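You operate a simulated robot arm through the tools that you are given. There is no shell and no other tool. Be economical: measure what you need, move in short steps, check, and stop when the job is done.

You run a simulated robot arm. Do the job below in one go: nothing can be reset, and whatever is moved stays where it is left.

JOB
Take the probe box from the window side of the island table and leave it on the small white table. Press the meter button two times. Switch the right brake lever off. Take the ringed bottle from the left half of the long bench and put it on the top of the cool box. Any order will do. Set down upright: ringed bottle. The right brake lever goes to its stop.

Only the result counts: the job must be done as asked and must still hold three seconds after the hand-in. Knocking over, shifting, dropping, spilling or breaking anything else fails it.

ROBOT AND FRAMES
A 7-joint arm with a vacuum gripper on a trunk, on a base that drives. Base frame: it is fixed to the floor where the robot stands at the start and does not move with it; the origin is under the middle of the robot, x ahead of it, y to its left, z up; the surface under the hand at the start is at about z = 0.9. Readings come in m, degrees, newtons and seconds.
With the tool pointing down near the work surface it reaches from about 0.16 to 0.64 m from the robot's upright axis, wherever it stands. Its first joint turns from -115.0 to 115.0 degrees. Places, roughly: meter button [0.4, -1.3, 0.8]; probe box [0.75, 0, 1]; right brake lever [-0.9, -1.1, 0.4]; ringed bottle (9x9x18 cm) [-1.7, -0.2, 1]; small white table [3.1, -0.5, 0.8]; top of the cool box [1.6, -2.7, 1.1]. Payload 2.55 kg.
Tool frame: the origin (TCP) lies in the middle of the cups' lips, and z points out of the cups. The gripper has 1 cup of 0.044 m across, covering 0.044 by 0.044 m (tool x, y); the bellows give 0.02 m. With the vacuum on, a cup seals on a smooth face that it is pressed against (1 to 4 N); it does not hold porous or soft things. The pull reaches 55 N.
Orientation is that of the tool frame in the base frame, as [roll, pitch, yaw] about the fixed x, y, z axes, in that order (R = Rz(yaw) Ry(pitch) Rx(roll)). With the cups facing straight down, the tool's x points along the base's -x, its y along +y and its z along -z.

CONTROLS
- The arm moves only by the tool apply_moves. Its argument "increments" is a list of rows, each a list of 6 numbers: the shift along the tool's x, y, z in m, then the turn, a rotation vector about the tool's x, y, z in degrees. In form: [[dx, dy, dz, wx, wy, wz], ...]. A call has 1 to 8 rows; each row is the pose to reach, as a shift and turn from the pose commanded when the call began, along the tool's axes at that moment. "valve" is the vacuum: 1 switches it on, 0 off, set as the call begins (left out, the last holds). Rows are played at 5 a second. More than 0.05 m and 8.6 degrees between two rows, or a gripper value outside its range, and nothing of the call is played. A pose out of reach is approached as far as the arm can. The call stops where the force on the tool passes 40 N (or 10 N more than at its start, if that is more) or the arm is blocked; 0.2 s more then pass. The pull builds up within a second once a cup has sealed. Time passes only in rows, and 0.2 s behind the last, so rows that repeat a pose give it time. It gives the time, the measured TCP pose, the force on the tool (base axes) and the pull of the vacuum at its end, in the units of the frame above (readings bear some noise), with the torque about the TCP (base axes, N m) and any sound that the robot's microphone picked up.
- Cameras (640 x 400 px; columns grow to the right, rows downward): "scene" is now at [0.0212, 0.1548, 1.7637]; the picture's right is [-0.22, -0.98, 0.00], its down [-0.70, 0.15, -0.69] and it looks along [0.68, -0.15, -0.72] (base axes); focal length 257 px, centre (320, 200). "wrist" rides on the gripper at [0.081, 0.006, -0.172] in the tool frame; the picture's right is [-0.08, 1.00, 0.00], its down [-0.89, -0.07, -0.45] and it looks along [-0.44, -0.04, 0.90] (tool axes); focal length 256 px, centre (320, 200). There is no depth. A picture from a camera that has moved, and an enlarged one, comes with that camera's place and axes in the base frame and with its lens. The place of the scene camera against the robot may be out by one fixed shift of up to 0.018 m in any direction.
- snapshot(camera): a new picture of that camera. No time passes.
- slide_trunk(by): slides the trunk up (or, below 0, down) by that many m; the arm and the scene camera ride with it, the base frame stays. It gives what a move gives, with no picture.
- steer(legs): drives the robot by 1 to 6 legs, each [ahead, left, turn to the left] in m, m and degrees, along the robot's own axes; the way and the turn of a leg run together, so that a leg with both is an arc; at most 1.5 m and 180 degrees a leg. The arm and the cameras ride along, it lands a little off, and it stops where it bumps. It gives what a move gives.
- head_to(pan, tilt): turns the head with the scene camera to pan (to the left, within 155 degrees either way) and tilt (down, from -29 to 69), counted from straight ahead of the robot. It gives what a move gives.
- close_up(camera, box): a new picture of the part [left, top, right, bottom] of that camera's present view, enlarged. No time passes.
- sign_off(): hands the job in; it is judged then, once.

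Work in short steps. Places have to be worked out from the pictures, the camera data and where the tool is seen: move nearer, look again, correct. Check each grasp and each placing, and mend what went wrong. You have 165 turns and 128 pictures in all, those below and enlarged ones among them. Switch the vacuum off and draw the arm clear of the work before you hand the job in, unless the task says otherwise; then end with one line.

The tools are called after ">>>" as a command line: name --pt "numbers of a row" for each row, then --argument value for the rest, lists and objects as JSON in quotes. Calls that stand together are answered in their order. apply_moves: Moves the arm, as the interface text tells. Its arguments: {"type":"object","properties":{"increments":{"type":"array","items":{"type":"array","items":{"type":"number"}}},"valve":{"type":"number"}},"required":["increments"]} The other tools are called the same way: slide_trunk (by) slides the trunk up or down; steer (legs) drives the base; head_to (pan, tilt) turns the head that bears the scene camera; snapshot (camera) takes a picture; close_up (camera, box) takes an enlarged picture of a part of a camera's view; sign_off () hands the job in.

At the start:

```text
time: 0.0
ee_pos: [0.3915, -0.0705, 1.17]
ee_rot: [179.9, 0.0, 180.0]
wrist_force: [0.0, 0.0, 1.1]
ft_torque: [-0.01, 0.0, 0.02]
pull: 0.1
trunk travel left (down, up): [-0.845, 0.145]
robot x, y, heading: [0.0007, -0.0041, -0.0]
head pan, tilt: [-12.4, 46.1]
```

scene: 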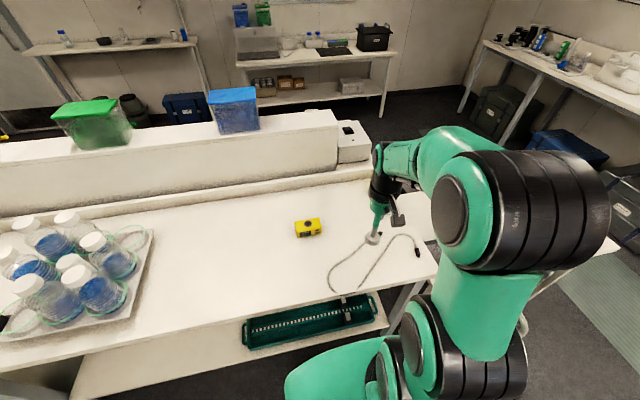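
wrist: 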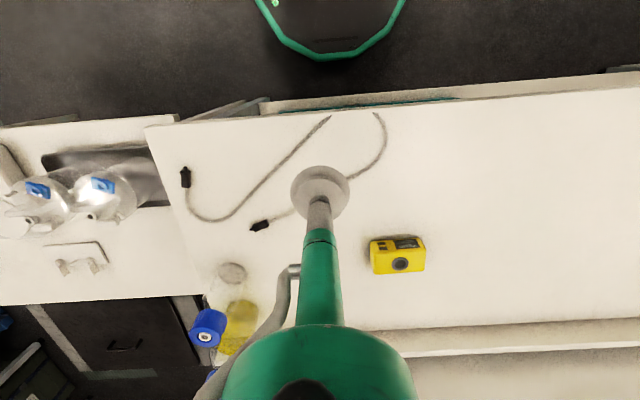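

I start by looking around: close-up of the table items first, and a view with the head turned to the right.

>>> close_up --camera "scene" --box '[200, 80, 440, 340]'

>>> head_to --pan -80 --tilt 30

>>> snapshot --camera "scene"

>>> head_to --pan -150 --tilt 30

>>> snapshot --camera "scene"

>>> head_to --pan 150 --tilt 30

>>> snapshot --camera "scene"

>>> head_to --pan 75 --tilt 25

>>> snapshot --camera "scene"

>>> head_to --pan 0 --tilt 10

>>> snapshot --camera "scene"

```text
1.54 times, centred on (320, 210) of scene
camera zoom: at [0.0212, 0.1548, 1.7637], right [-0.22, -0.98, 0.0], down [-0.7, 0.15, -0.69], along [0.68, -0.15, -0.72], focal length 395 px, centre (320, 185)
```

zoom: 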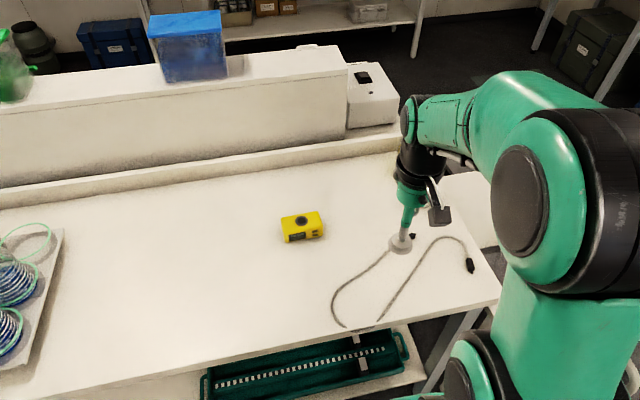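

```text
time: 1.4
ee_pos: [0.3916, -0.07, 1.17]
ee_rot: [180.0, 0.0, -180.0]
wrist_force: [0.1, -0.2, -0.2]
ft_torque: [0.02, 0.0, 0.01]
pull: 0.1
trunk travel left (down, up): [-0.845, 0.145]
robot x, y, heading: [-0.0005, -0.0018, 0.0]
head pan, tilt: [-80.0, 30.0]
```

```text
124 pictures are left
camera scene: at [-0.0416, 0.0831, 1.7878], right [-0.98, -0.17, 0.0], down [-0.09, 0.49, -0.87], along [0.15, -0.85, -0.5], focal length 257 px, centre (320, 200)
```

scene: 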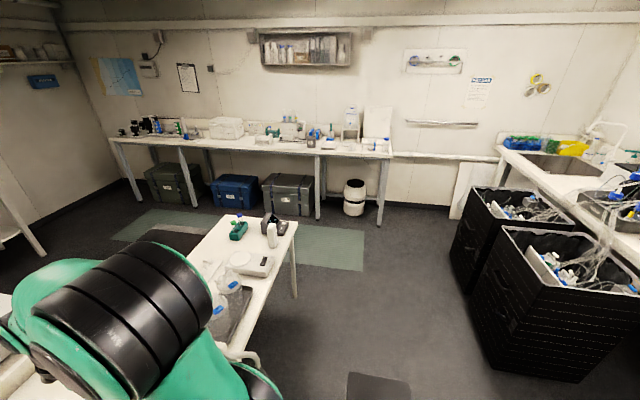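

```text
time: 2.8
ee_pos: [0.3912, -0.07, 1.17]
ee_rot: [-180.0, -0.1, 180.0]
wrist_force: [0.8, 0.3, 0.2]
ft_torque: [0.0, -0.01, -0.03]
pull: 0.1
trunk travel left (down, up): [-0.845, 0.145]
robot x, y, heading: [0.0013, 0.0015, 0.1]
head pan, tilt: [-150.0, 30.0]
```

```text
123 pictures are left
camera scene: at [-0.1357, 0.1268, 1.7878], right [-0.5, 0.87, 0.0], down [0.43, 0.25, -0.87], along [-0.75, -0.43, -0.5], focal length 257 px, centre (320, 200)
```

scene: 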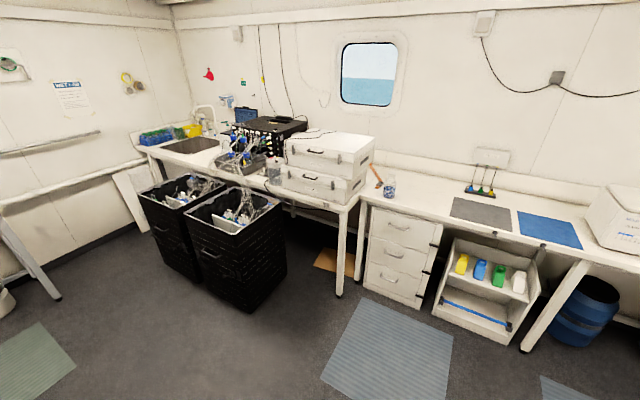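

```text
time: 6.9
ee_pos: [0.3912, -0.0707, 1.1701]
ee_rot: [-180.0, 0.0, 180.0]
wrist_force: [0.9, -0.8, 0.3]
ft_torque: [-0.01, 0.03, 0.02]
pull: 0.0
trunk travel left (down, up): [-0.845, 0.145]
robot x, y, heading: [-0.0004, 0.0002, -0.2]
head pan, tilt: [150.0, 30.0]
```

```text
122 pictures are left
camera scene: at [-0.1357, 0.2174, 1.7878], right [0.5, 0.87, 0.0], down [0.43, -0.25, -0.87], along [-0.75, 0.43, -0.5], focal length 257 px, centre (320, 200)
```

scene: 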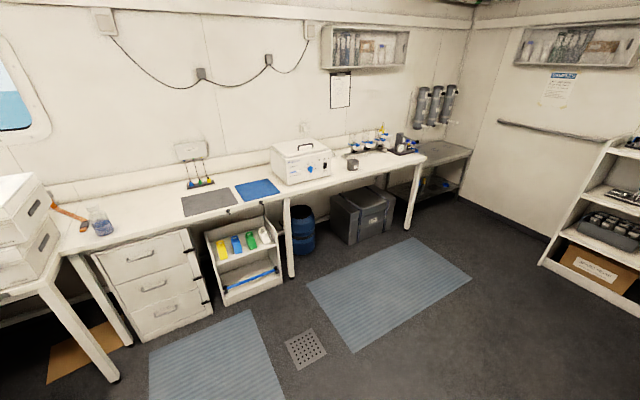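

```text
time: 8.4
ee_pos: [0.3901, -0.0703, 1.1699]
ee_rot: [179.9, -0.1, -180.0]
wrist_force: [0.2, 0.2, 0.8]
ft_torque: [0.0, -0.01, 0.01]
pull: 0.0
trunk travel left (down, up): [-0.845, 0.145]
robot x, y, heading: [0.0022, 0.0003, 0.1]
head pan, tilt: [75.0, 25.0]
```

```text
121 pictures are left
camera scene: at [-0.0336, 0.2612, 1.7957], right [0.97, -0.26, 0.0], down [-0.11, -0.41, -0.91], along [0.23, 0.88, -0.42], focal length 257 px, centre (320, 200)
```

scene: 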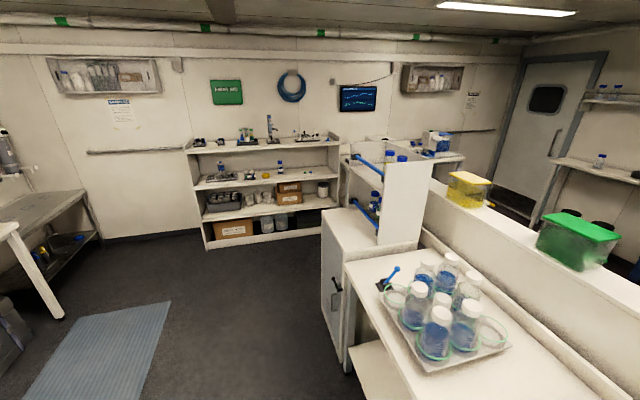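

```text
time: 9.8
ee_pos: [0.3912, -0.0701, 1.1694]
ee_rot: [-179.9, 0.0, 180.0]
wrist_force: [-0.4, 1.2, -0.6]
ft_torque: [-0.02, 0.0, 0.03]
pull: 0.1
trunk travel left (down, up): [-0.845, 0.145]
robot x, y, heading: [-0.0023, 0.0021, 0.1]
head pan, tilt: [0.0, 10.0]
```

```text
120 pictures are left
camera scene: at [0.0356, 0.1722, 1.8201], right [0.0, -1.0, 0.0], down [-0.17, 0.0, -0.98], along [0.98, 0.0, -0.17], focal length 257 px, centre (320, 200)
```

scene: 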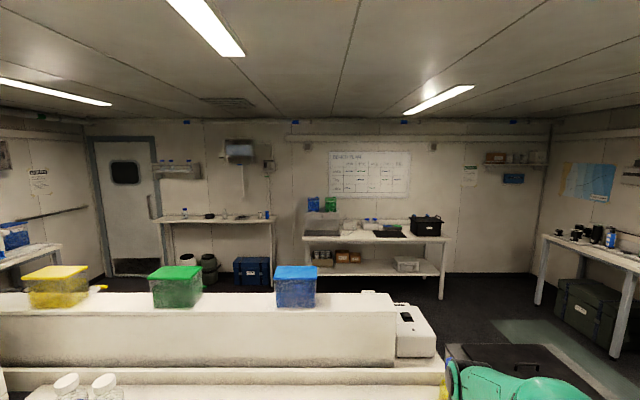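

The window is towards -x, so the yellow box on the near side of the island is likely the probe box. I look closer at the meter table, the brake lever area, and the bottle on the window bench.

>>> close_up --camera "scene" --box '[280, 200, 480, 325]'

>>> head_to --pan -75 --tilt 35

>>> close_up --camera "scene" --box '[190, 130, 350, 350]'

>>> head_to --pan -130 --tilt 35

>>> snapshot --camera "scene"

>>> close_up --camera "scene" --box '[150, 50, 400, 300]'

>>> head_to --pan -155 --tilt 20

>>> close_up --camera "scene" --box '[150, 110, 500, 330]'

```text
3.20 times, centred on (380, 262) of scene
camera zoom: at [0.0356, 0.1722, 1.8201], right [0.0, -1.0, 0.0], down [-0.17, 0.0, -0.98], along [0.98, 0.0, -0.17], focal length 822 px, centre (128, 0)
```

zoom: 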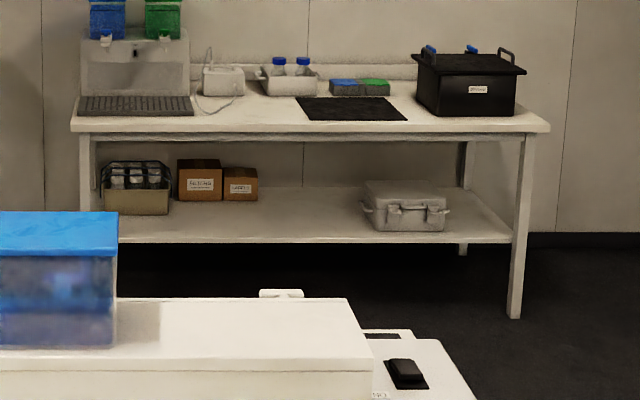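

```text
time: 11.3
ee_pos: [0.3918, -0.0697, 1.1707]
ee_rot: [-179.9, -0.1, -180.0]
wrist_force: [-0.1, -0.2, -0.8]
ft_torque: [-0.01, 0.01, -0.03]
pull: 0.0
trunk travel left (down, up): [-0.845, 0.145]
robot x, y, heading: [-0.0031, -0.0029, 0.0]
head pan, tilt: [-75.0, 35.0]
```

```text
1.82 times, centred on (270, 240) of scene
camera zoom: at [-0.0345, 0.0871, 1.78], right [-0.97, -0.26, 0.0], down [-0.15, 0.55, -0.82], along [0.21, -0.79, -0.57], focal length 467 px, centre (411, 127)
```

zoom: 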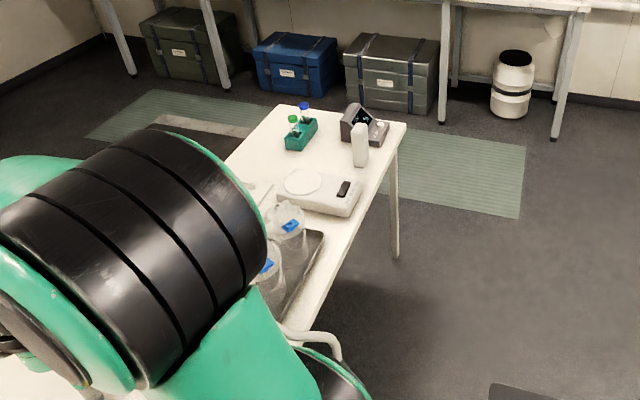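

```text
time: 12.5
ee_pos: [0.3916, -0.0696, 1.1708]
ee_rot: [-180.0, 0.0, 180.0]
wrist_force: [0.4, 0.0, 0.8]
ft_torque: [0.02, 0.0, -0.02]
pull: 0.1
trunk travel left (down, up): [-0.845, 0.145]
robot x, y, heading: [0.0012, 0.0012, -0.2]
head pan, tilt: [-130.0, 35.0]
```

```text
117 pictures are left
camera scene: at [-0.1139, 0.1046, 1.78], right [-0.77, 0.64, 0.0], down [0.37, 0.44, -0.82], along [-0.53, -0.63, -0.57], focal length 257 px, centre (320, 200)
```

scene: 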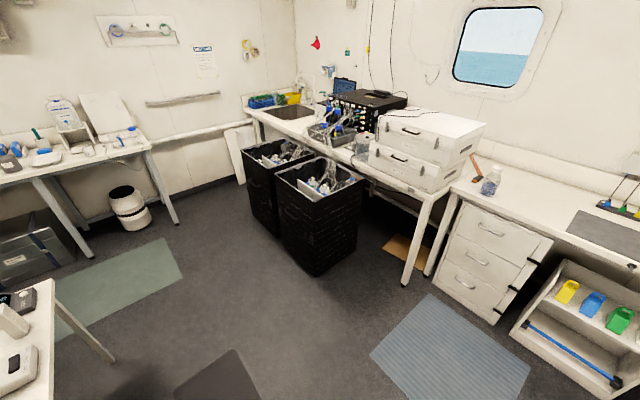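

```text
1.60 times, centred on (275, 175) of scene
camera zoom: at [-0.1139, 0.1046, 1.78], right [-0.77, 0.64, 0.0], down [0.37, 0.44, -0.82], along [-0.53, -0.63, -0.57], focal length 411 px, centre (392, 240)
```

zoom: 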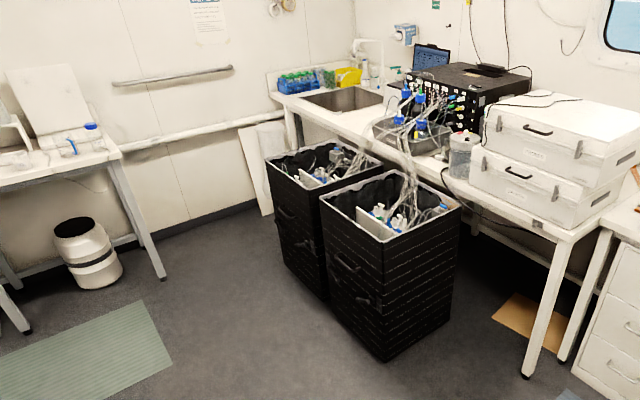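

```text
time: 13.4
ee_pos: [0.3917, -0.0704, 1.1701]
ee_rot: [-180.0, 0.0, -179.9]
wrist_force: [0.6, 0.3, 0.8]
ft_torque: [0.01, -0.04, 0.04]
pull: 0.1
trunk travel left (down, up): [-0.845, 0.145]
robot x, y, heading: [0.0002, 0.0006, 0.3]
head pan, tilt: [-154.7, 20.0]
```

```text
1.82 times, centred on (325, 220) of scene
camera zoom: at [-0.1415, 0.1322, 1.8038], right [-0.43, 0.9, 0.0], down [0.31, 0.15, -0.94], along [-0.85, -0.4, -0.34], focal length 467 px, centre (311, 164)
```

zoom: 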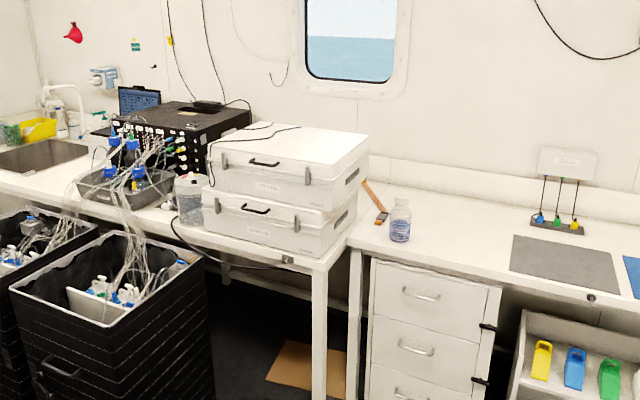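

Meter is the grey device at the corner of the small table; the bottle is at the left end of the window bench. Now a close look at the yellow box and head back to the island.

>>> head_to --pan -5 --tilt 50

>>> close_up --camera "scene" --box '[260, 120, 420, 220]'

>>> close_up --camera "wrist" --box '[300, 180, 460, 300]'

```text
time: 15.8
ee_pos: [0.3912, -0.0698, 1.1702]
ee_rot: [-180.0, -0.2, 180.0]
wrist_force: [0.8, -0.3, -0.7]
ft_torque: [0.0, 0.01, 0.0]
pull: 0.0
trunk travel left (down, up): [-0.845, 0.145]
robot x, y, heading: [0.0007, 0.0002, -0.1]
head pan, tilt: [-5.0, 50.0]
```

```text
4.00 times, centred on (340, 170) of scene
camera zoom: at [0.0193, 0.1654, 1.7583], right [-0.09, -1.0, 0.0], down [-0.76, 0.07, -0.64], along [0.64, -0.06, -0.77], focal length 1027 px, centre (240, 320)
```

zoom: 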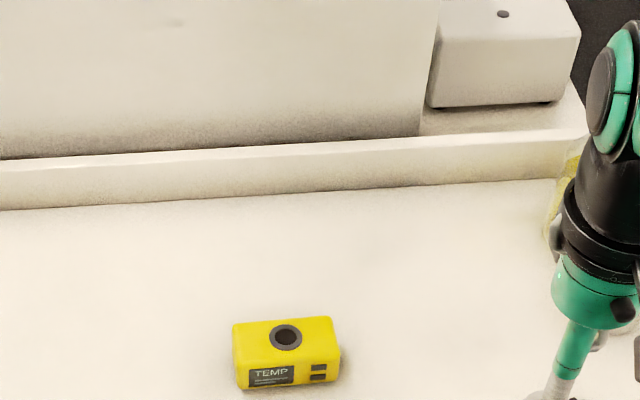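

```text
3.33 times, centred on (380, 240) of wrist
camera zoom: at [0.3102, -0.0638, 1.3422], right [0.08, 1.0, 0.0], down [0.89, -0.07, 0.45], along [0.44, -0.04, -0.9], focal length 853 px, centre (120, 67)
```

zoom: 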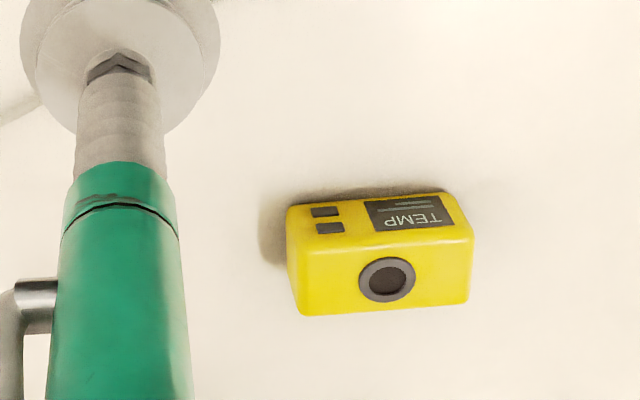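

Box is about 9 cm wide, with a socket on its top at roughly (0.66, 0.06, 0.93). I move the hand over it for a closer look.

>>> apply_moves --pt "-0.032 0.022 0.016 0 0 0" --pt "-0.064 0.044 0.032 0 0 0" --pt "-0.096 0.066 0.048 0 0 0" --pt "-0.128 0.088 0.064 0 0 0" --pt "-0.16 0.11 0.08 0 0 0" --pt "-0.19 0.13 0.1 0 0 0" --pt "-0.19 0.13 0.1 0 0 0"

>>> snapshot --camera "wrist"

>>> close_up --camera "scene" --box '[260, 120, 420, 220]'

```text
time: 17.4
ee_pos: [0.5794, 0.0599, 1.0705]
ee_rot: [-179.9, 0.1, -180.0]
wrist_force: [-0.4, -0.4, 0.5]
ft_torque: [0.02, -0.08, 0.0]
pull: 0.0
trunk travel left (down, up): [-0.845, 0.145]
robot x, y, heading: [-0.0005, -0.0001, 0.2]
head pan, tilt: [-5.0, 50.0]
```

```text
112 pictures are left
camera wrist: at [0.4982, 0.0655, 1.2426], right [0.08, 1.0, 0.0], down [0.89, -0.07, 0.45], along [0.45, -0.03, -0.89], focal length 256 px, centre (320, 200)
```

wrist: 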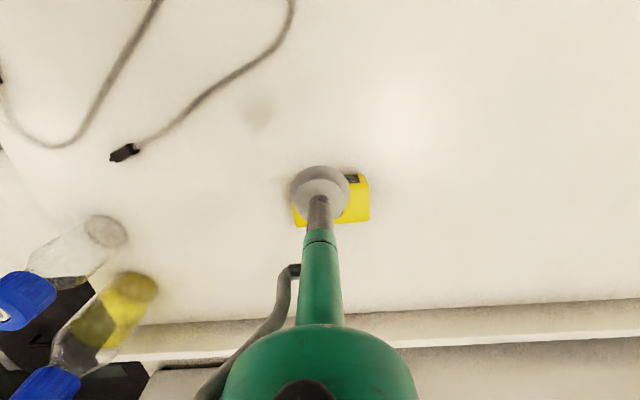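

```text
4.00 times, centred on (340, 170) of scene
camera zoom: at [0.0173, 0.1648, 1.7583], right [-0.09, -1.0, 0.0], down [-0.76, 0.07, -0.64], along [0.64, -0.06, -0.77], focal length 1027 px, centre (240, 320)
```

zoom: 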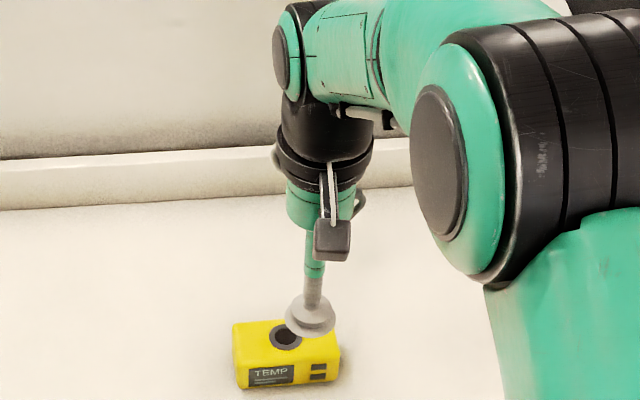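

The cup hides the top. I shift the hand aside in y so that the camera sees it unobstructed.

>>> apply_moves --pt "-0.01 0.03 0.0 0 0 0" --pt "-0.03 0.065 0.0 0 0 0" --pt "-0.04 0.1 0.02 0 0 0" --pt "-0.04 0.1 0.02 0 0 0"

>>> close_up --camera "wrist" --box '[180, 140, 340, 240]'

```text
time: 18.4
ee_pos: [0.5909, 0.1504, 1.032]
ee_rot: [179.9, 0.1, -180.0]
wrist_force: [0.5, -0.7, 0.7]
ft_torque: [0.02, 0.0, -0.02]
pull: 0.1
out of reach, approached as far as the arm can: row 1, 2, 3, 4
trunk travel left (down, up): [-0.845, 0.145]
robot x, y, heading: [0.0003, -0.0002, 0.4]
head pan, tilt: [-5.0, 50.0]
```

```text
4.00 times, centred on (260, 190) of wrist
camera zoom: at [0.5096, 0.1564, 1.204], right [0.08, 1.0, 0.0], down [0.89, -0.07, 0.45], along [0.45, -0.03, -0.89], focal length 1024 px, centre (560, 240)
```

zoom: 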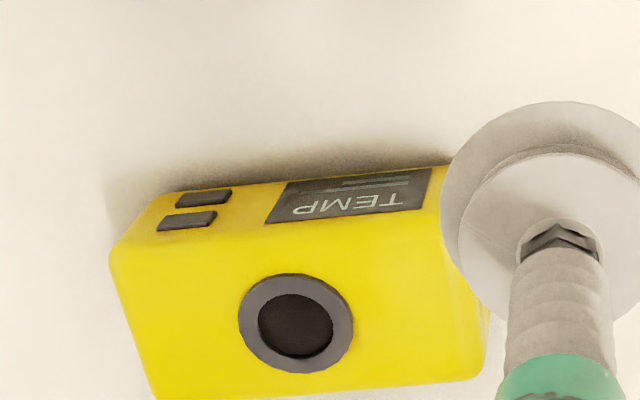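

The arm is at its reach limit here, so I drive ahead a few centimetres, and then look again.

>>> steer --legs '[[0.06, 0.0, 0]]'

>>> snapshot --camera "wrist"

>>> head_to --pan 0 --tilt 69

>>> snapshot --camera "scene"

```text
time: 19.3
ee_pos: [0.6524, 0.151, 1.0314]
ee_rot: [-180.0, 0.0, -180.0]
wrist_force: [0.6, -0.6, -0.5]
ft_torque: [0.01, 0.02, 0.0]
pull: 0.0
trunk travel left (down, up): [-0.845, 0.145]
robot x, y, heading: [0.0612, -0.0001, 0.1]
head pan, tilt: [-5.0, 50.0]
```

```text
109 pictures are left
camera wrist: at [0.5713, 0.1573, 1.2029], right [0.08, 1.0, 0.0], down [0.89, -0.07, 0.45], along [0.44, -0.03, -0.9], focal length 256 px, centre (320, 200)
```

wrist: 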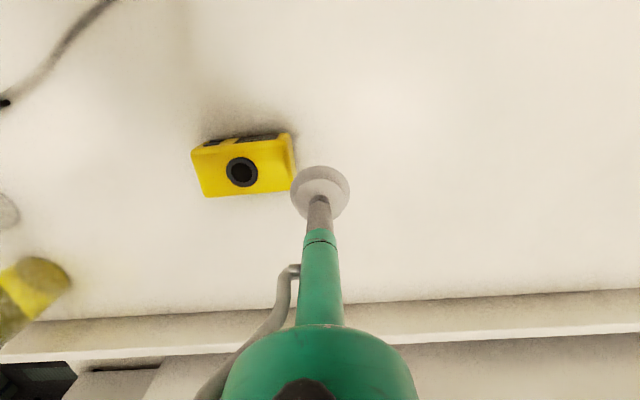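

```text
time: 20.2
ee_pos: [0.6513, 0.1515, 1.0325]
ee_rot: [180.0, 0.1, -180.0]
wrist_force: [0.0, 0.0, -0.1]
ft_torque: [0.0, -0.01, -0.01]
pull: 0.0
trunk travel left (down, up): [-0.845, 0.145]
robot x, y, heading: [0.0599, -0.0016, 0.4]
head pan, tilt: [0.0, 68.8]
```

```text
108 pictures are left
camera scene: at [0.0579, 0.1722, 1.7363], right [0.0, -1.0, 0.0], down [-0.93, 0.0, -0.36], along [0.36, 0.0, -0.93], focal length 257 px, centre (320, 200)
```

scene: 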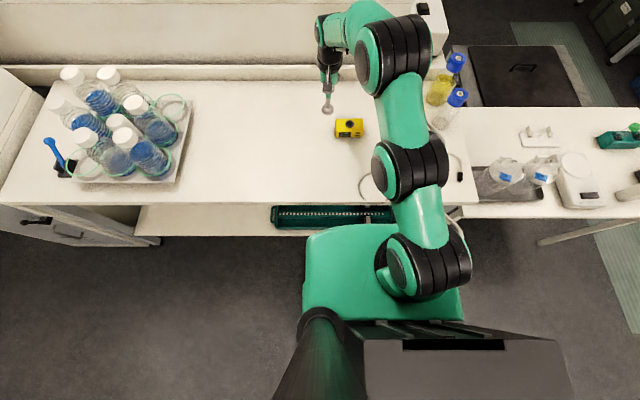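

Now with more room, I enlarge the box to measure its free top area.

>>> close_up --camera "wrist" --box '[180, 120, 308, 200]'

```text
5.00 times, centred on (244, 160) of wrist
camera zoom: at [0.5697, 0.1573, 1.2037], right [0.08, 1.0, 0.0], down [0.89, -0.07, 0.45], along [0.45, -0.03, -0.89], focal length 1280 px, centre (700, 400)
```

zoom: 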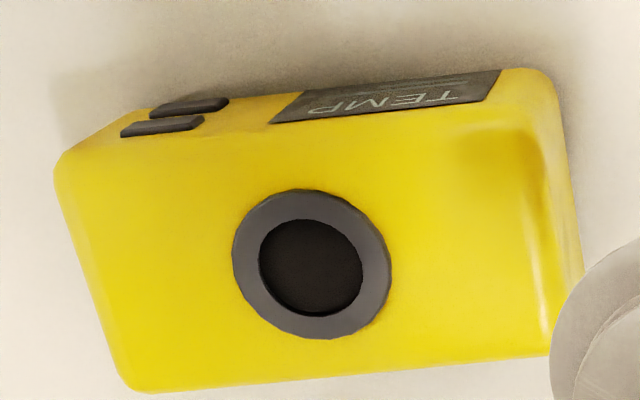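

The ring (~34 mm) is smaller than the cup (44 mm), so a cup centred over it might seal around it; I judge the ring centre at (0.664, 0.065, 0.937). I move over it and read the pose.

>>> apply_moves --pt "-0.005 -0.03 -0.01 0 0 0" --pt "-0.01 -0.06 -0.01 0 0 0" --pt "-0.012 -0.086 -0.01 0 0 0" --pt "-0.012 -0.086 -0.01 0 0 0"

>>> close_up --camera "scene" --box '[280, 70, 408, 150]'

```text
time: 21.2
ee_pos: [0.6626, 0.0647, 1.0419]
ee_rot: [180.0, 0.1, -179.8]
wrist_force: [-0.3, 1.0, 0.6]
ft_torque: [0.0, 0.03, 0.02]
pull: 0.1
trunk travel left (down, up): [-0.845, 0.145]
robot x, y, heading: [0.058, -0.0036, -0.1]
head pan, tilt: [0.0, 68.8]
```

```text
5.00 times, centred on (344, 110) of scene
camera zoom: at [0.0587, 0.173, 1.7362], right [0.0, -1.0, 0.0], down [-0.93, 0.0, -0.36], along [0.36, 0.0, -0.93], focal length 1284 px, centre (200, 650)
```

zoom: 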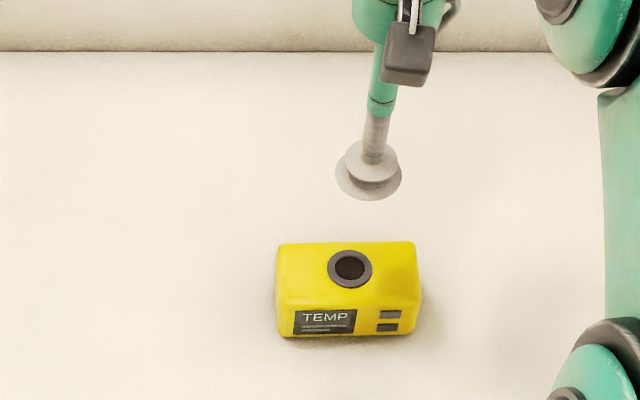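

The tool is aligned within a few mm of the ring. I descend near to the top with vacuum on, then in small steps.

>>> apply_moves --pt "-0.003 0.0 0.04 0 0 0" --pt "-0.003 0.0 0.075 0 0 0" --pt "-0.003 0.0 0.09 0 0 0" --pt "-0.003 0.0 0.096 0 0 0" --pt "-0.003 0.0 0.1 0 0 0" --valve 1

>>> snapshot --camera "wrist"

>>> close_up --camera "scene" --box '[280, 70, 408, 150]'

```text
time: 22.4
ee_pos: [0.6668, 0.0646, 0.9451]
ee_rot: [179.9, 0.5, -179.9]
wrist_force: [-2.5, -1.2, 15.6]
ft_torque: [-0.06, 0.46, 0.05]
pull: 54.8
trunk travel left (down, up): [-0.845, 0.145]
robot x, y, heading: [0.058, -0.0005, 0.2]
head pan, tilt: [0.0, 68.8]
```

```text
105 pictures are left
camera wrist: at [0.584, 0.0707, 1.1172], right [0.08, 1.0, 0.0], down [0.89, -0.07, 0.45], along [0.45, -0.03, -0.89], focal length 256 px, centre (320, 200)
```

wrist: 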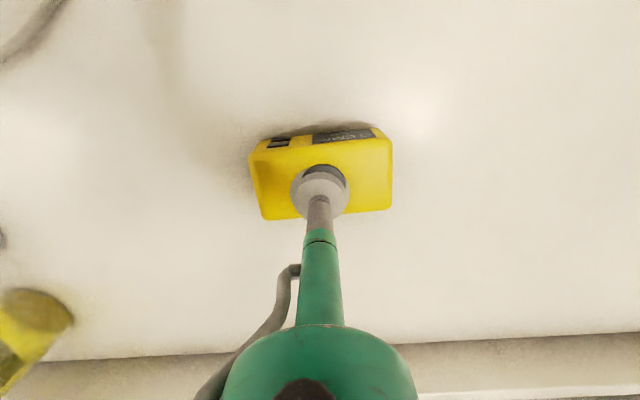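

```text
5.00 times, centred on (344, 110) of scene
camera zoom: at [0.0552, 0.1716, 1.7367], right [0.0, -1.0, 0.0], down [-0.93, 0.0, -0.36], along [0.36, 0.0, -0.93], focal length 1284 px, centre (200, 650)
```

zoom: 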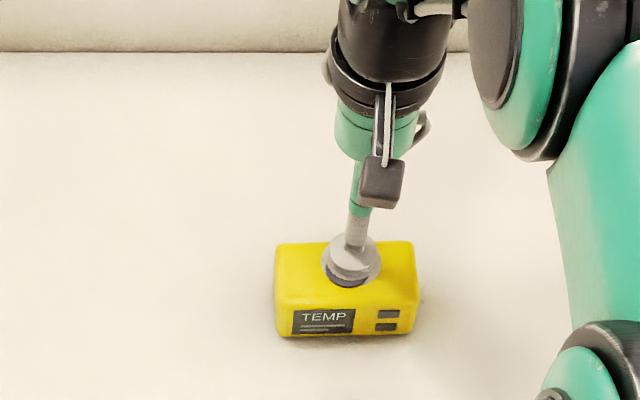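

Sealed (pull 54.8 N). I lift straight up and watch the pull.

>>> apply_moves --pt "0 0 -0.02 0 0 0" --pt "0 0 -0.05 0 0 0" --pt "0 0 -0.1 0 0 0" --pt "0 0 -0.15 0 0 0" --pt "0 0 -0.2 0 0 0" --pt "0 0 -0.2 0 0 0"

>>> snapshot --camera "wrist"

```text
time: 23.8
ee_pos: [0.6294, 0.0607, 1.1027]
ee_rot: [179.8, 1.7, -179.9]
wrist_force: [0.1, -0.6, -3.9]
ft_torque: [0.0, -0.02, -0.01]
pull: 54.7
out of reach, approached as far as the arm can: row 3, 4, 5, 6
trunk travel left (down, up): [-0.845, 0.145]
robot x, y, heading: [0.0601, 0.0008, 0.0]
head pan, tilt: [0.0, 68.8]
```

```text
103 pictures are left
camera wrist: at [0.5441, 0.0661, 1.2712], right [0.08, 1.0, 0.01], down [0.88, -0.07, 0.47], along [0.47, -0.03, -0.88], focal length 256 px, centre (320, 200)
```

wrist: 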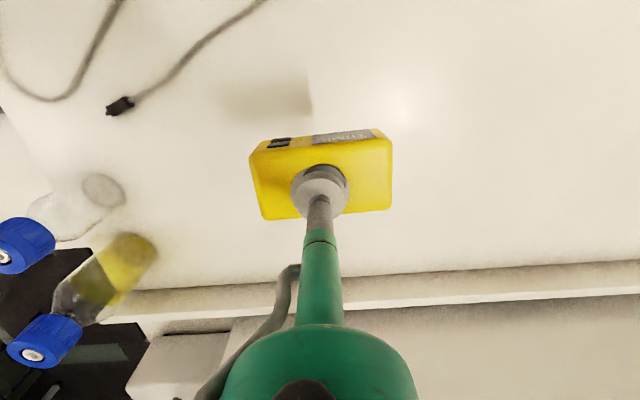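

Box is held and clear. I retract the arm toward the robot at safe height.

>>> apply_moves --pt "0.045 0 0 0 0 0" --pt "0.09 -0.02 0 0 0 0" --pt "0.135 -0.04 0 0 0 0" --pt "0.18 -0.05 0 0 0 0" --pt "0.225 -0.06 0 0 0 0" --pt "0.26 -0.06 0 0 0 0" --pt "0.26 -0.06 0 0 0 0"

>>> head_to --pan -60 --tilt 45

>>> snapshot --camera "scene"

```text
time: 25.4
ee_pos: [0.3707, 0.0005, 1.1032]
ee_rot: [180.0, 0.0, 179.9]
wrist_force: [-0.2, 0.3, -3.8]
ft_torque: [0.01, -0.04, 0.03]
pull: 55.2
trunk travel left (down, up): [-0.845, 0.145]
robot x, y, heading: [0.0609, 0.0019, 0.1]
head pan, tilt: [0.0, 68.8]
```

```text
time: 26.7
ee_pos: [0.3707, 0.0014, 1.1018]
ee_rot: [-179.9, 0.0, -180.0]
wrist_force: [0.3, -0.4, -3.9]
ft_torque: [-0.03, -0.05, -0.02]
pull: 54.9
trunk travel left (down, up): [-0.845, 0.145]
robot x, y, heading: [0.0598, -0.0028, 0.0]
head pan, tilt: [-60.0, 45.0]
```

```text
102 pictures are left
camera scene: at [0.0432, 0.1018, 1.7651], right [-0.87, -0.5, 0.0], down [-0.35, 0.61, -0.71], along [0.35, -0.61, -0.71], focal length 257 px, centre (320, 200)
```

scene: 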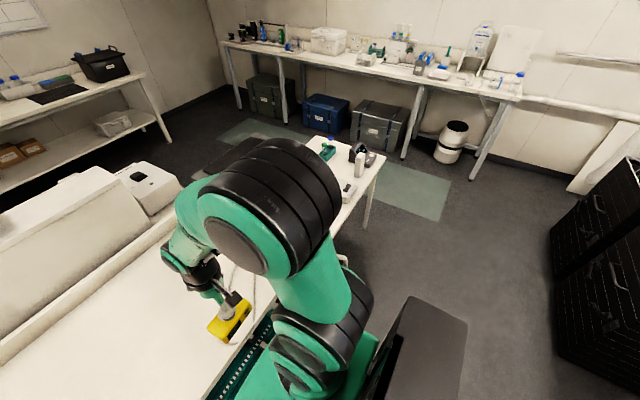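

Holding well. I back off, slide right through the corridor between the meter table and the black carts, with the hand tucked in.

>>> steer --legs '[[-0.36, 0, 0], [0, -1.2, 0]]'

>>> head_to --pan -10 --tilt 30

>>> snapshot --camera "scene"

>>> head_to --pan -130 --tilt 45

>>> snapshot --camera "scene"

```text
time: 34.6
ee_pos: [0.0072, -1.1994, 1.1018]
ee_rot: [-180.0, 0.1, 179.3]
wrist_force: [0.0, 0.3, -4.1]
ft_torque: [0.0, -0.04, 0.01]
pull: 54.5
trunk travel left (down, up): [-0.845, 0.145]
robot x, y, heading: [-0.3041, -1.1961, -0.6]
head pan, tilt: [-60.0, 45.0]
```

```text
time: 35.8
ee_pos: [0.0069, -1.1994, 1.1017]
ee_rot: [-180.0, 0.1, 179.4]
wrist_force: [0.7, 0.9, -3.8]
ft_torque: [-0.03, 0.0, 0.01]
pull: 54.7
trunk travel left (down, up): [-0.845, 0.145]
robot x, y, heading: [-0.3038, -1.1961, -0.6]
head pan, tilt: [-10.0, 30.0]
```

```text
101 pictures are left
camera scene: at [-0.27, -1.0406, 1.7878], right [-0.19, -0.98, 0.0], down [-0.49, 0.09, -0.87], along [0.85, -0.16, -0.5], focal length 257 px, centre (320, 200)
```

scene: 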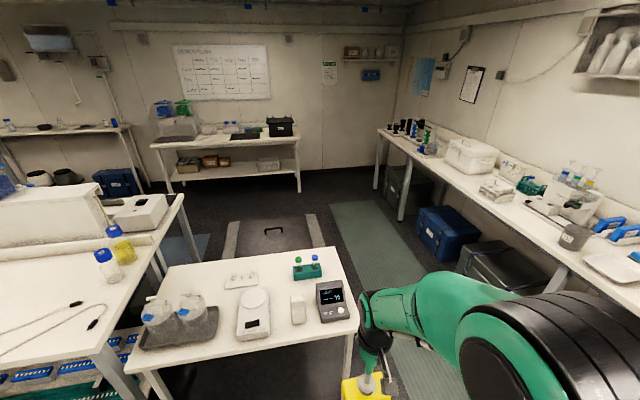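

```text
time: 37.8
ee_pos: [0.0074, -1.1997, 1.1018]
ee_rot: [180.0, 0.1, 179.4]
wrist_force: [-0.1, 0.0, -3.4]
ft_torque: [-0.04, -0.04, -0.01]
pull: 54.9
trunk travel left (down, up): [-0.845, 0.145]
robot x, y, heading: [-0.3037, -1.1979, -0.3]
head pan, tilt: [-130.0, 45.0]
```

```text
100 pictures are left
camera scene: at [-0.4118, -1.0856, 1.7652], right [-0.76, 0.65, 0.0], down [0.46, 0.54, -0.71], along [-0.46, -0.54, -0.71], focal length 257 px, centre (320, 200)
```

scene: 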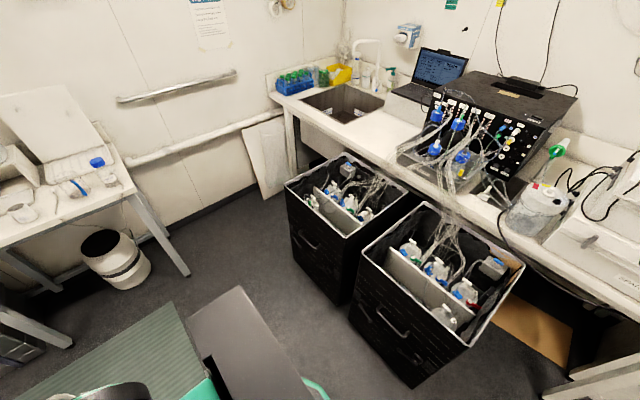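

Corridor is clear: table end at y≈-1.31, crates under the bench at y≈-2.45. I continue right to y≈-1.83 and ahead past the table.

>>> steer --legs '[[0, -0.63, 0.5], [1.4, 0, 0]]'

>>> head_to --pan 20 --tilt 30

>>> snapshot --camera "scene"

```text
time: 47.9
ee_pos: [1.3997, -1.8335, 1.1022]
ee_rot: [179.9, 0.1, 179.7]
wrist_force: [0.0, 0.4, -4.2]
ft_torque: [-0.02, -0.01, 0.02]
pull: 55.0
trunk travel left (down, up): [-0.845, 0.145]
robot x, y, heading: [1.091, -1.8309, -0.4]
head pan, tilt: [-130.0, 45.0]
```

```text
time: 50.2
ee_pos: [1.3999, -1.8319, 1.1022]
ee_rot: [-180.0, 0.0, 179.8]
wrist_force: [0.2, -0.9, -3.3]
ft_torque: [0.03, -0.01, 0.0]
pull: 54.8
trunk travel left (down, up): [-0.845, 0.145]
robot x, y, heading: [1.0911, -1.83, -0.2]
head pan, tilt: [20.0, 30.0]
```

```text
99 pictures are left
camera scene: at [1.1195, -1.6285, 1.7878], right [0.34, -0.94, 0.0], down [-0.47, -0.17, -0.87], along [0.82, 0.29, -0.5], focal length 257 px, centre (320, 200)
```

scene: 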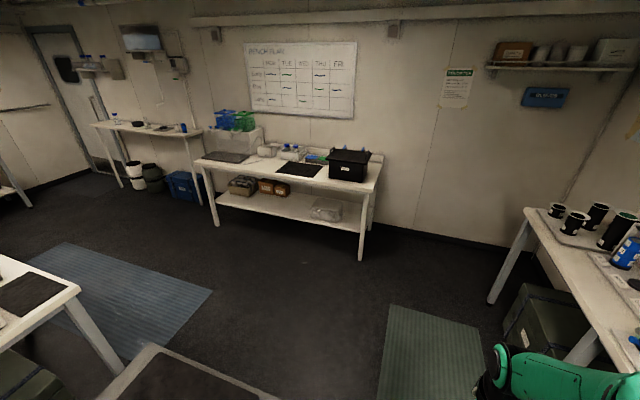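

The whiteboard table (front edge x≈3.02, y −1.43..0.38) is the target; there is free surface left of the black mat near (3.15, -0.33). I drive ahead and then left to stand before it.

>>> steer --legs '[[1.2, 0, 0], [0, 1.48, 0.2]]'

>>> head_to --pan -5 --tilt 40

>>> snapshot --camera "scene"

>>> snapshot --camera "wrist"

```text
time: 63.2
ee_pos: [2.5814, -0.3612, 1.1024]
ee_rot: [-180.0, 0.1, -178.7]
wrist_force: [-0.3, 0.7, -4.3]
ft_torque: [-0.02, -0.05, 0.02]
pull: 54.7
trunk travel left (down, up): [-0.845, 0.145]
robot x, y, heading: [2.2709, -0.3685, 1.7]
head pan, tilt: [20.0, 30.0]
```

```text
time: 64.1
ee_pos: [2.5815, -0.3617, 1.1025]
ee_rot: [179.9, 0.1, -178.7]
wrist_force: [-0.6, 0.4, -3.7]
ft_torque: [0.02, -0.01, 0.0]
pull: 55.3
trunk travel left (down, up): [-0.845, 0.145]
robot x, y, heading: [2.2699, -0.3691, 1.1]
head pan, tilt: [-5.0, 40.0]
```

```text
98 pictures are left
camera scene: at [2.2944, -0.2037, 1.7725], right [-0.06, -1.0, 0.0], down [-0.64, 0.04, -0.77], along [0.76, -0.05, -0.64], focal length 257 px, centre (320, 200)
```

scene: 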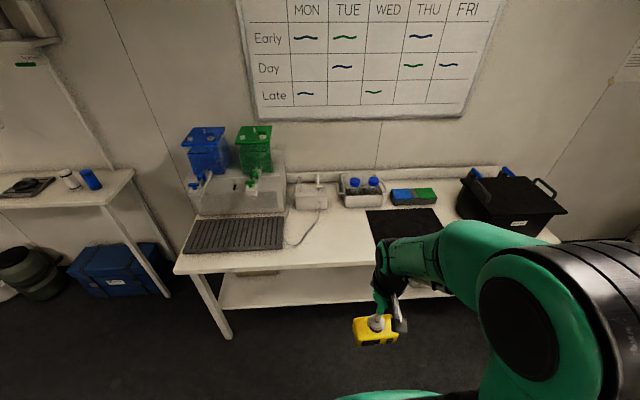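

```text
97 pictures are left
camera wrist: at [2.5001, -0.357, 1.2739], right [0.06, 1.0, 0.0], down [0.89, -0.05, 0.45], along [0.45, -0.02, -0.89], focal length 256 px, centre (320, 200)
```

wrist: 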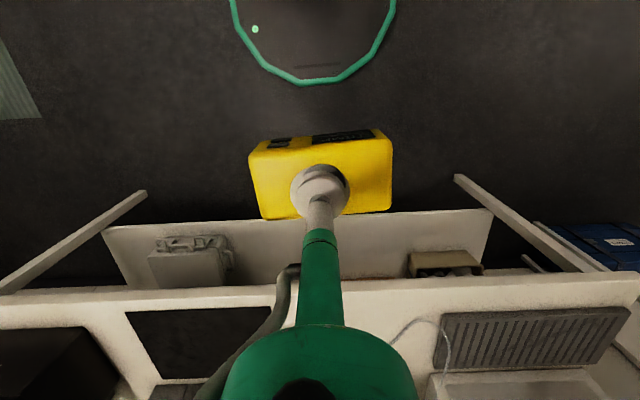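

Free spot between cord and black mat at about (3.09, -0.385). Base ring radius ≈0.27, so I drive ahead 0.25 m, then extend.

>>> steer --legs '[[0.25, 0, -1]]'

>>> apply_moves --pt "-0.045 -0.005 0 0 0 0" --pt "-0.09 -0.01 0 0 0 0" --pt "-0.135 -0.015 0 0 0 0" --pt "-0.18 -0.02 0 0 0 0" --pt "-0.22 -0.022 0 0 0 0" --pt "-0.25 -0.025 0.0 0 0 0" --pt "-0.25 -0.025 0.0 0 0 0"

>>> snapshot --camera "scene"

>>> snapshot --camera "wrist"

```text
time: 65.9
ee_pos: [2.8297, -0.3634, 1.1011]
ee_rot: [-179.9, 0.0, -179.8]
wrist_force: [-0.6, 0.6, -4.3]
ft_torque: [-0.04, 0.02, 0.01]
pull: 55.0
trunk travel left (down, up): [-0.845, 0.145]
robot x, y, heading: [2.516, -0.3636, 0.3]
head pan, tilt: [-5.0, 40.0]
```

```text
time: 67.5
ee_pos: [3.0755, -0.3884, 1.0992]
ee_rot: [-179.9, 0.1, -179.8]
wrist_force: [-0.1, -0.1, -4.0]
ft_torque: [-0.02, -0.02, -0.02]
pull: 55.0
out of reach, approached as far as the arm can: row 6, 7
trunk travel left (down, up): [-0.845, 0.145]
robot x, y, heading: [2.5159, -0.3647, 0.2]
head pan, tilt: [-5.0, 40.0]
```

```text
96 pictures are left
camera scene: at [2.5432, -0.2008, 1.7724], right [-0.08, -1.0, 0.0], down [-0.64, 0.05, -0.77], along [0.76, -0.06, -0.64], focal length 257 px, centre (320, 200)
```

scene: 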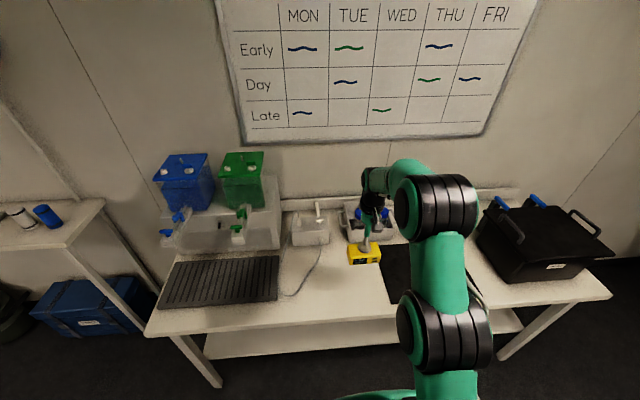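

```text
95 pictures are left
camera wrist: at [2.9939, -0.3826, 1.2707], right [0.08, 1.0, 0.0], down [0.89, -0.07, 0.45], along [0.45, -0.03, -0.89], focal length 256 px, centre (320, 200)
```

wrist: 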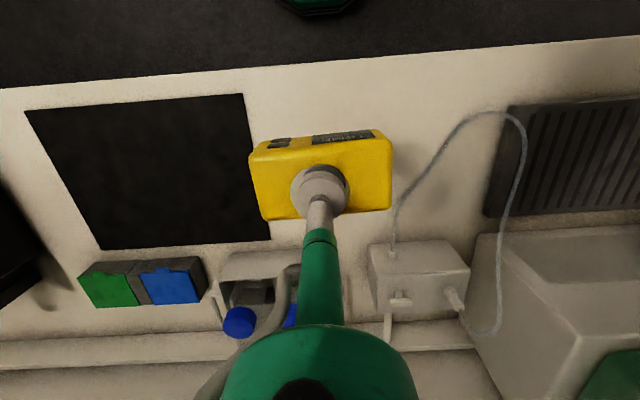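

Spot below is free on every side. I descend most of the way, then feel for the table.

>>> apply_moves --pt "0 0 0.05 0 0 0" --pt "0 0 0.1 0 0 0" --pt "0 0 0.15 0 0 0" --pt "0 0 0.19 0 0 0" --pt "0 0 0.21 0 0 0" --pt "0 0 0.21 0 0 0"

>>> close_up --camera "scene" --box '[270, 180, 430, 330]'

```text
time: 68.9
ee_pos: [3.0775, -0.3889, 0.8885]
ee_rot: [180.0, 0.1, -179.7]
wrist_force: [-0.1, -0.4, -3.5]
ft_torque: [-0.02, -0.05, 0.0]
pull: 55.3
trunk travel left (down, up): [-0.845, 0.145]
robot x, y, heading: [2.5174, -0.3663, 0.4]
head pan, tilt: [-5.0, 40.0]
```

```text
2.67 times, centred on (350, 255) of scene
camera zoom: at [2.5452, -0.201, 1.7724], right [-0.08, -1.0, 0.0], down [-0.64, 0.05, -0.77], along [0.76, -0.06, -0.64], focal length 685 px, centre (240, 53)
```

zoom: 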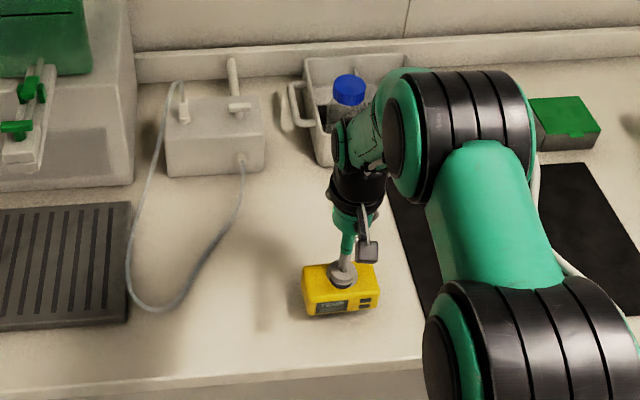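

Still free hanging. I go down in small steps until the force changes.

>>> apply_moves --pt "0 0 0.012 0 0 0" --pt "0 0 0.02 0 0 0" --pt "0 0 0.027 0 0 0" --pt "0 0 0.03 0 0 0"

```text
time: 69.9
ee_pos: [3.0777, -0.3878, 0.8646]
ee_rot: [-180.0, 0.7, -179.9]
wrist_force: [-4.9, 0.8, 32.6]
ft_torque: [0.18, 0.5, 0.08]
pull: 54.9
trunk travel left (down, up): [-0.845, 0.145]
robot x, y, heading: [2.5166, -0.3656, 0.1]
head pan, tilt: [-5.0, 40.0]
```

The box is on the table, pressed a bit hard. I relax slightly, release the vacuum and wait.

>>> apply_moves --pt "0 0 -0.005 0 0 0" --pt "0 0 -0.005 0 0 0"

>>> apply_moves --pt "0 0 0 0 0 0" --pt "0 0 0 0 0 0" --pt "0 0 0 0 0 0" --pt "0 0 0 0 0 0" --valve 0

>>> apply_moves --pt "0 0 -0.02 0 0 0" --pt "0 0 -0.05 0 0 0" --pt "0 0 -0.1 0 0 0" --pt "0 0 -0.15 0 0 0" --pt "0 0 -0.2 0 0 0" --pt "0 0 -0.25 0 0 0"

>>> snapshot --camera "wrist"

```text
time: 70.5
ee_pos: [3.077, -0.3879, 0.8637]
ee_rot: [-179.9, 0.3, -179.8]
wrist_force: [4.3, 0.2, 8.3]
ft_torque: [0.15, -0.28, -0.08]
pull: 55.5
trunk travel left (down, up): [-0.845, 0.145]
robot x, y, heading: [2.5179, -0.3656, 0.4]
head pan, tilt: [-5.0, 40.0]
```

```text
time: 71.5
ee_pos: [3.0775, -0.3874, 0.8635]
ee_rot: [179.9, 0.0, -179.8]
wrist_force: [-0.7, -0.4, 0.5]
ft_torque: [0.0, -0.01, 0.01]
pull: 0.0
trunk travel left (down, up): [-0.845, 0.145]
robot x, y, heading: [2.5203, -0.3644, 0.3]
head pan, tilt: [-5.0, 40.0]
```

```text
time: 72.9
ee_pos: [3.0683, -0.3883, 1.1049]
ee_rot: [-180.0, -0.2, -179.8]
wrist_force: [-0.8, 0.3, -0.8]
ft_torque: [-0.01, -0.09, 0.01]
pull: 0.0
out of reach, approached as far as the arm can: row 6
trunk travel left (down, up): [-0.845, 0.145]
robot x, y, heading: [2.5162, -0.3672, 0.2]
head pan, tilt: [-5.0, 40.0]
```

```text
93 pictures are left
camera wrist: at [2.9878, -0.3816, 1.277], right [0.08, 1.0, 0.0], down [0.89, -0.07, 0.44], along [0.44, -0.03, -0.9], focal length 256 px, centre (320, 200)
```

wrist: 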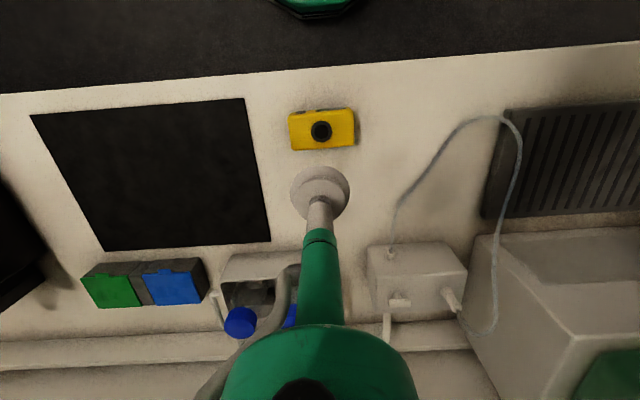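

The probe box stands on the white table. I retract the arm and drive back to the corridor by the meter table, looking at the cool box on the way.

>>> apply_moves --pt "0.05 0.0 0 0 0 0" --pt "0.1 0.005 0 0 0 0" --pt "0.15 0.01 0 0 0 0" --pt "0.2 0.015 0 0 0 0" --pt "0.24 0.02 0 0 0 0"

>>> steer --legs '[[-0.25, 0, 0], [0, -1.46, -0.3], [-0.65, 0, 0]]'

>>> head_to --pan -90 --tilt 35

>>> snapshot --camera "scene"

```text
refused: row 2 steps farther than a row can; nothing moved
```

```text
time: 84.8
ee_pos: [2.1525, -1.8537, 1.1066]
ee_rot: [-179.9, 0.0, 178.2]
wrist_force: [-0.8, 0.7, -0.7]
ft_torque: [-0.02, 0.02, 0.0]
pull: 0.1
trunk travel left (down, up): [-0.845, 0.145]
robot x, y, heading: [1.6031, -1.8151, -1.9]
head pan, tilt: [-5.0, 40.0]
```

```text
time: 86.4
ee_pos: [2.1531, -1.8531, 1.1048]
ee_rot: [-180.0, 0.2, 178.2]
wrist_force: [-0.1, 0.2, -0.6]
ft_torque: [0.01, -0.03, -0.01]
pull: 0.2
trunk travel left (down, up): [-0.845, 0.145]
robot x, y, heading: [1.605, -1.8081, -1.7]
head pan, tilt: [-90.0, 35.0]
```

```text
92 pictures are left
camera scene: at [1.55, -1.7266, 1.78], right [-1.0, 0.03, 0.0], down [0.02, 0.57, -0.82], along [-0.03, -0.82, -0.57], focal length 257 px, centre (320, 200)
```

scene: 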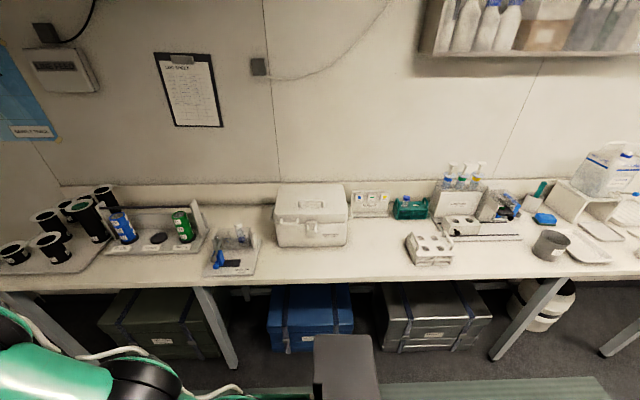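

The arm row was refused, but the drive went without a bump. I zoom in on the cool box lid, and retract the arm with smaller steps.

>>> close_up --camera "scene" --box '[240, 160, 400, 260]'

>>> apply_moves --pt "0.045 0.0 0 0 0 0" --pt "0.09 0.005 0 0 0 0" --pt "0.135 0.01 0 0 0 0" --pt "0.18 0.015 0 0 0 0" --pt "0.225 0.02 0 0 0 0"

```text
4.00 times, centred on (320, 210) of scene
camera zoom: at [1.55, -1.7266, 1.78], right [-1.0, 0.03, 0.0], down [0.02, 0.57, -0.82], along [-0.03, -0.82, -0.57], focal length 1027 px, centre (320, 160)
```

zoom: 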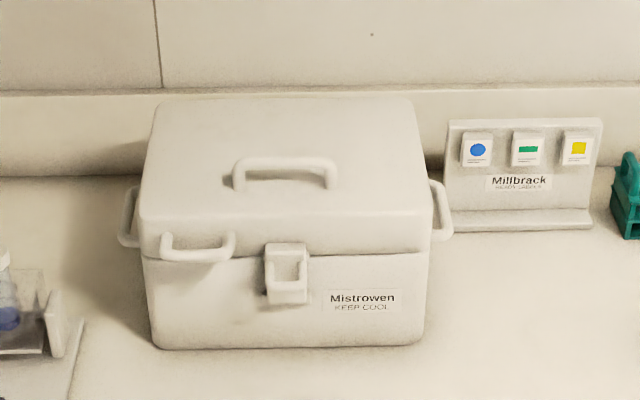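

```text
time: 87.6
ee_pos: [1.9267, -1.8264, 1.1047]
ee_rot: [-179.9, 0.1, 178.2]
wrist_force: [-0.1, 0.1, -0.8]
ft_torque: [0.0, -0.06, -0.01]
pull: 0.1
trunk travel left (down, up): [-0.845, 0.145]
robot x, y, heading: [1.601, -1.8129, -1.9]
head pan, tilt: [-90.0, 35.0]
```

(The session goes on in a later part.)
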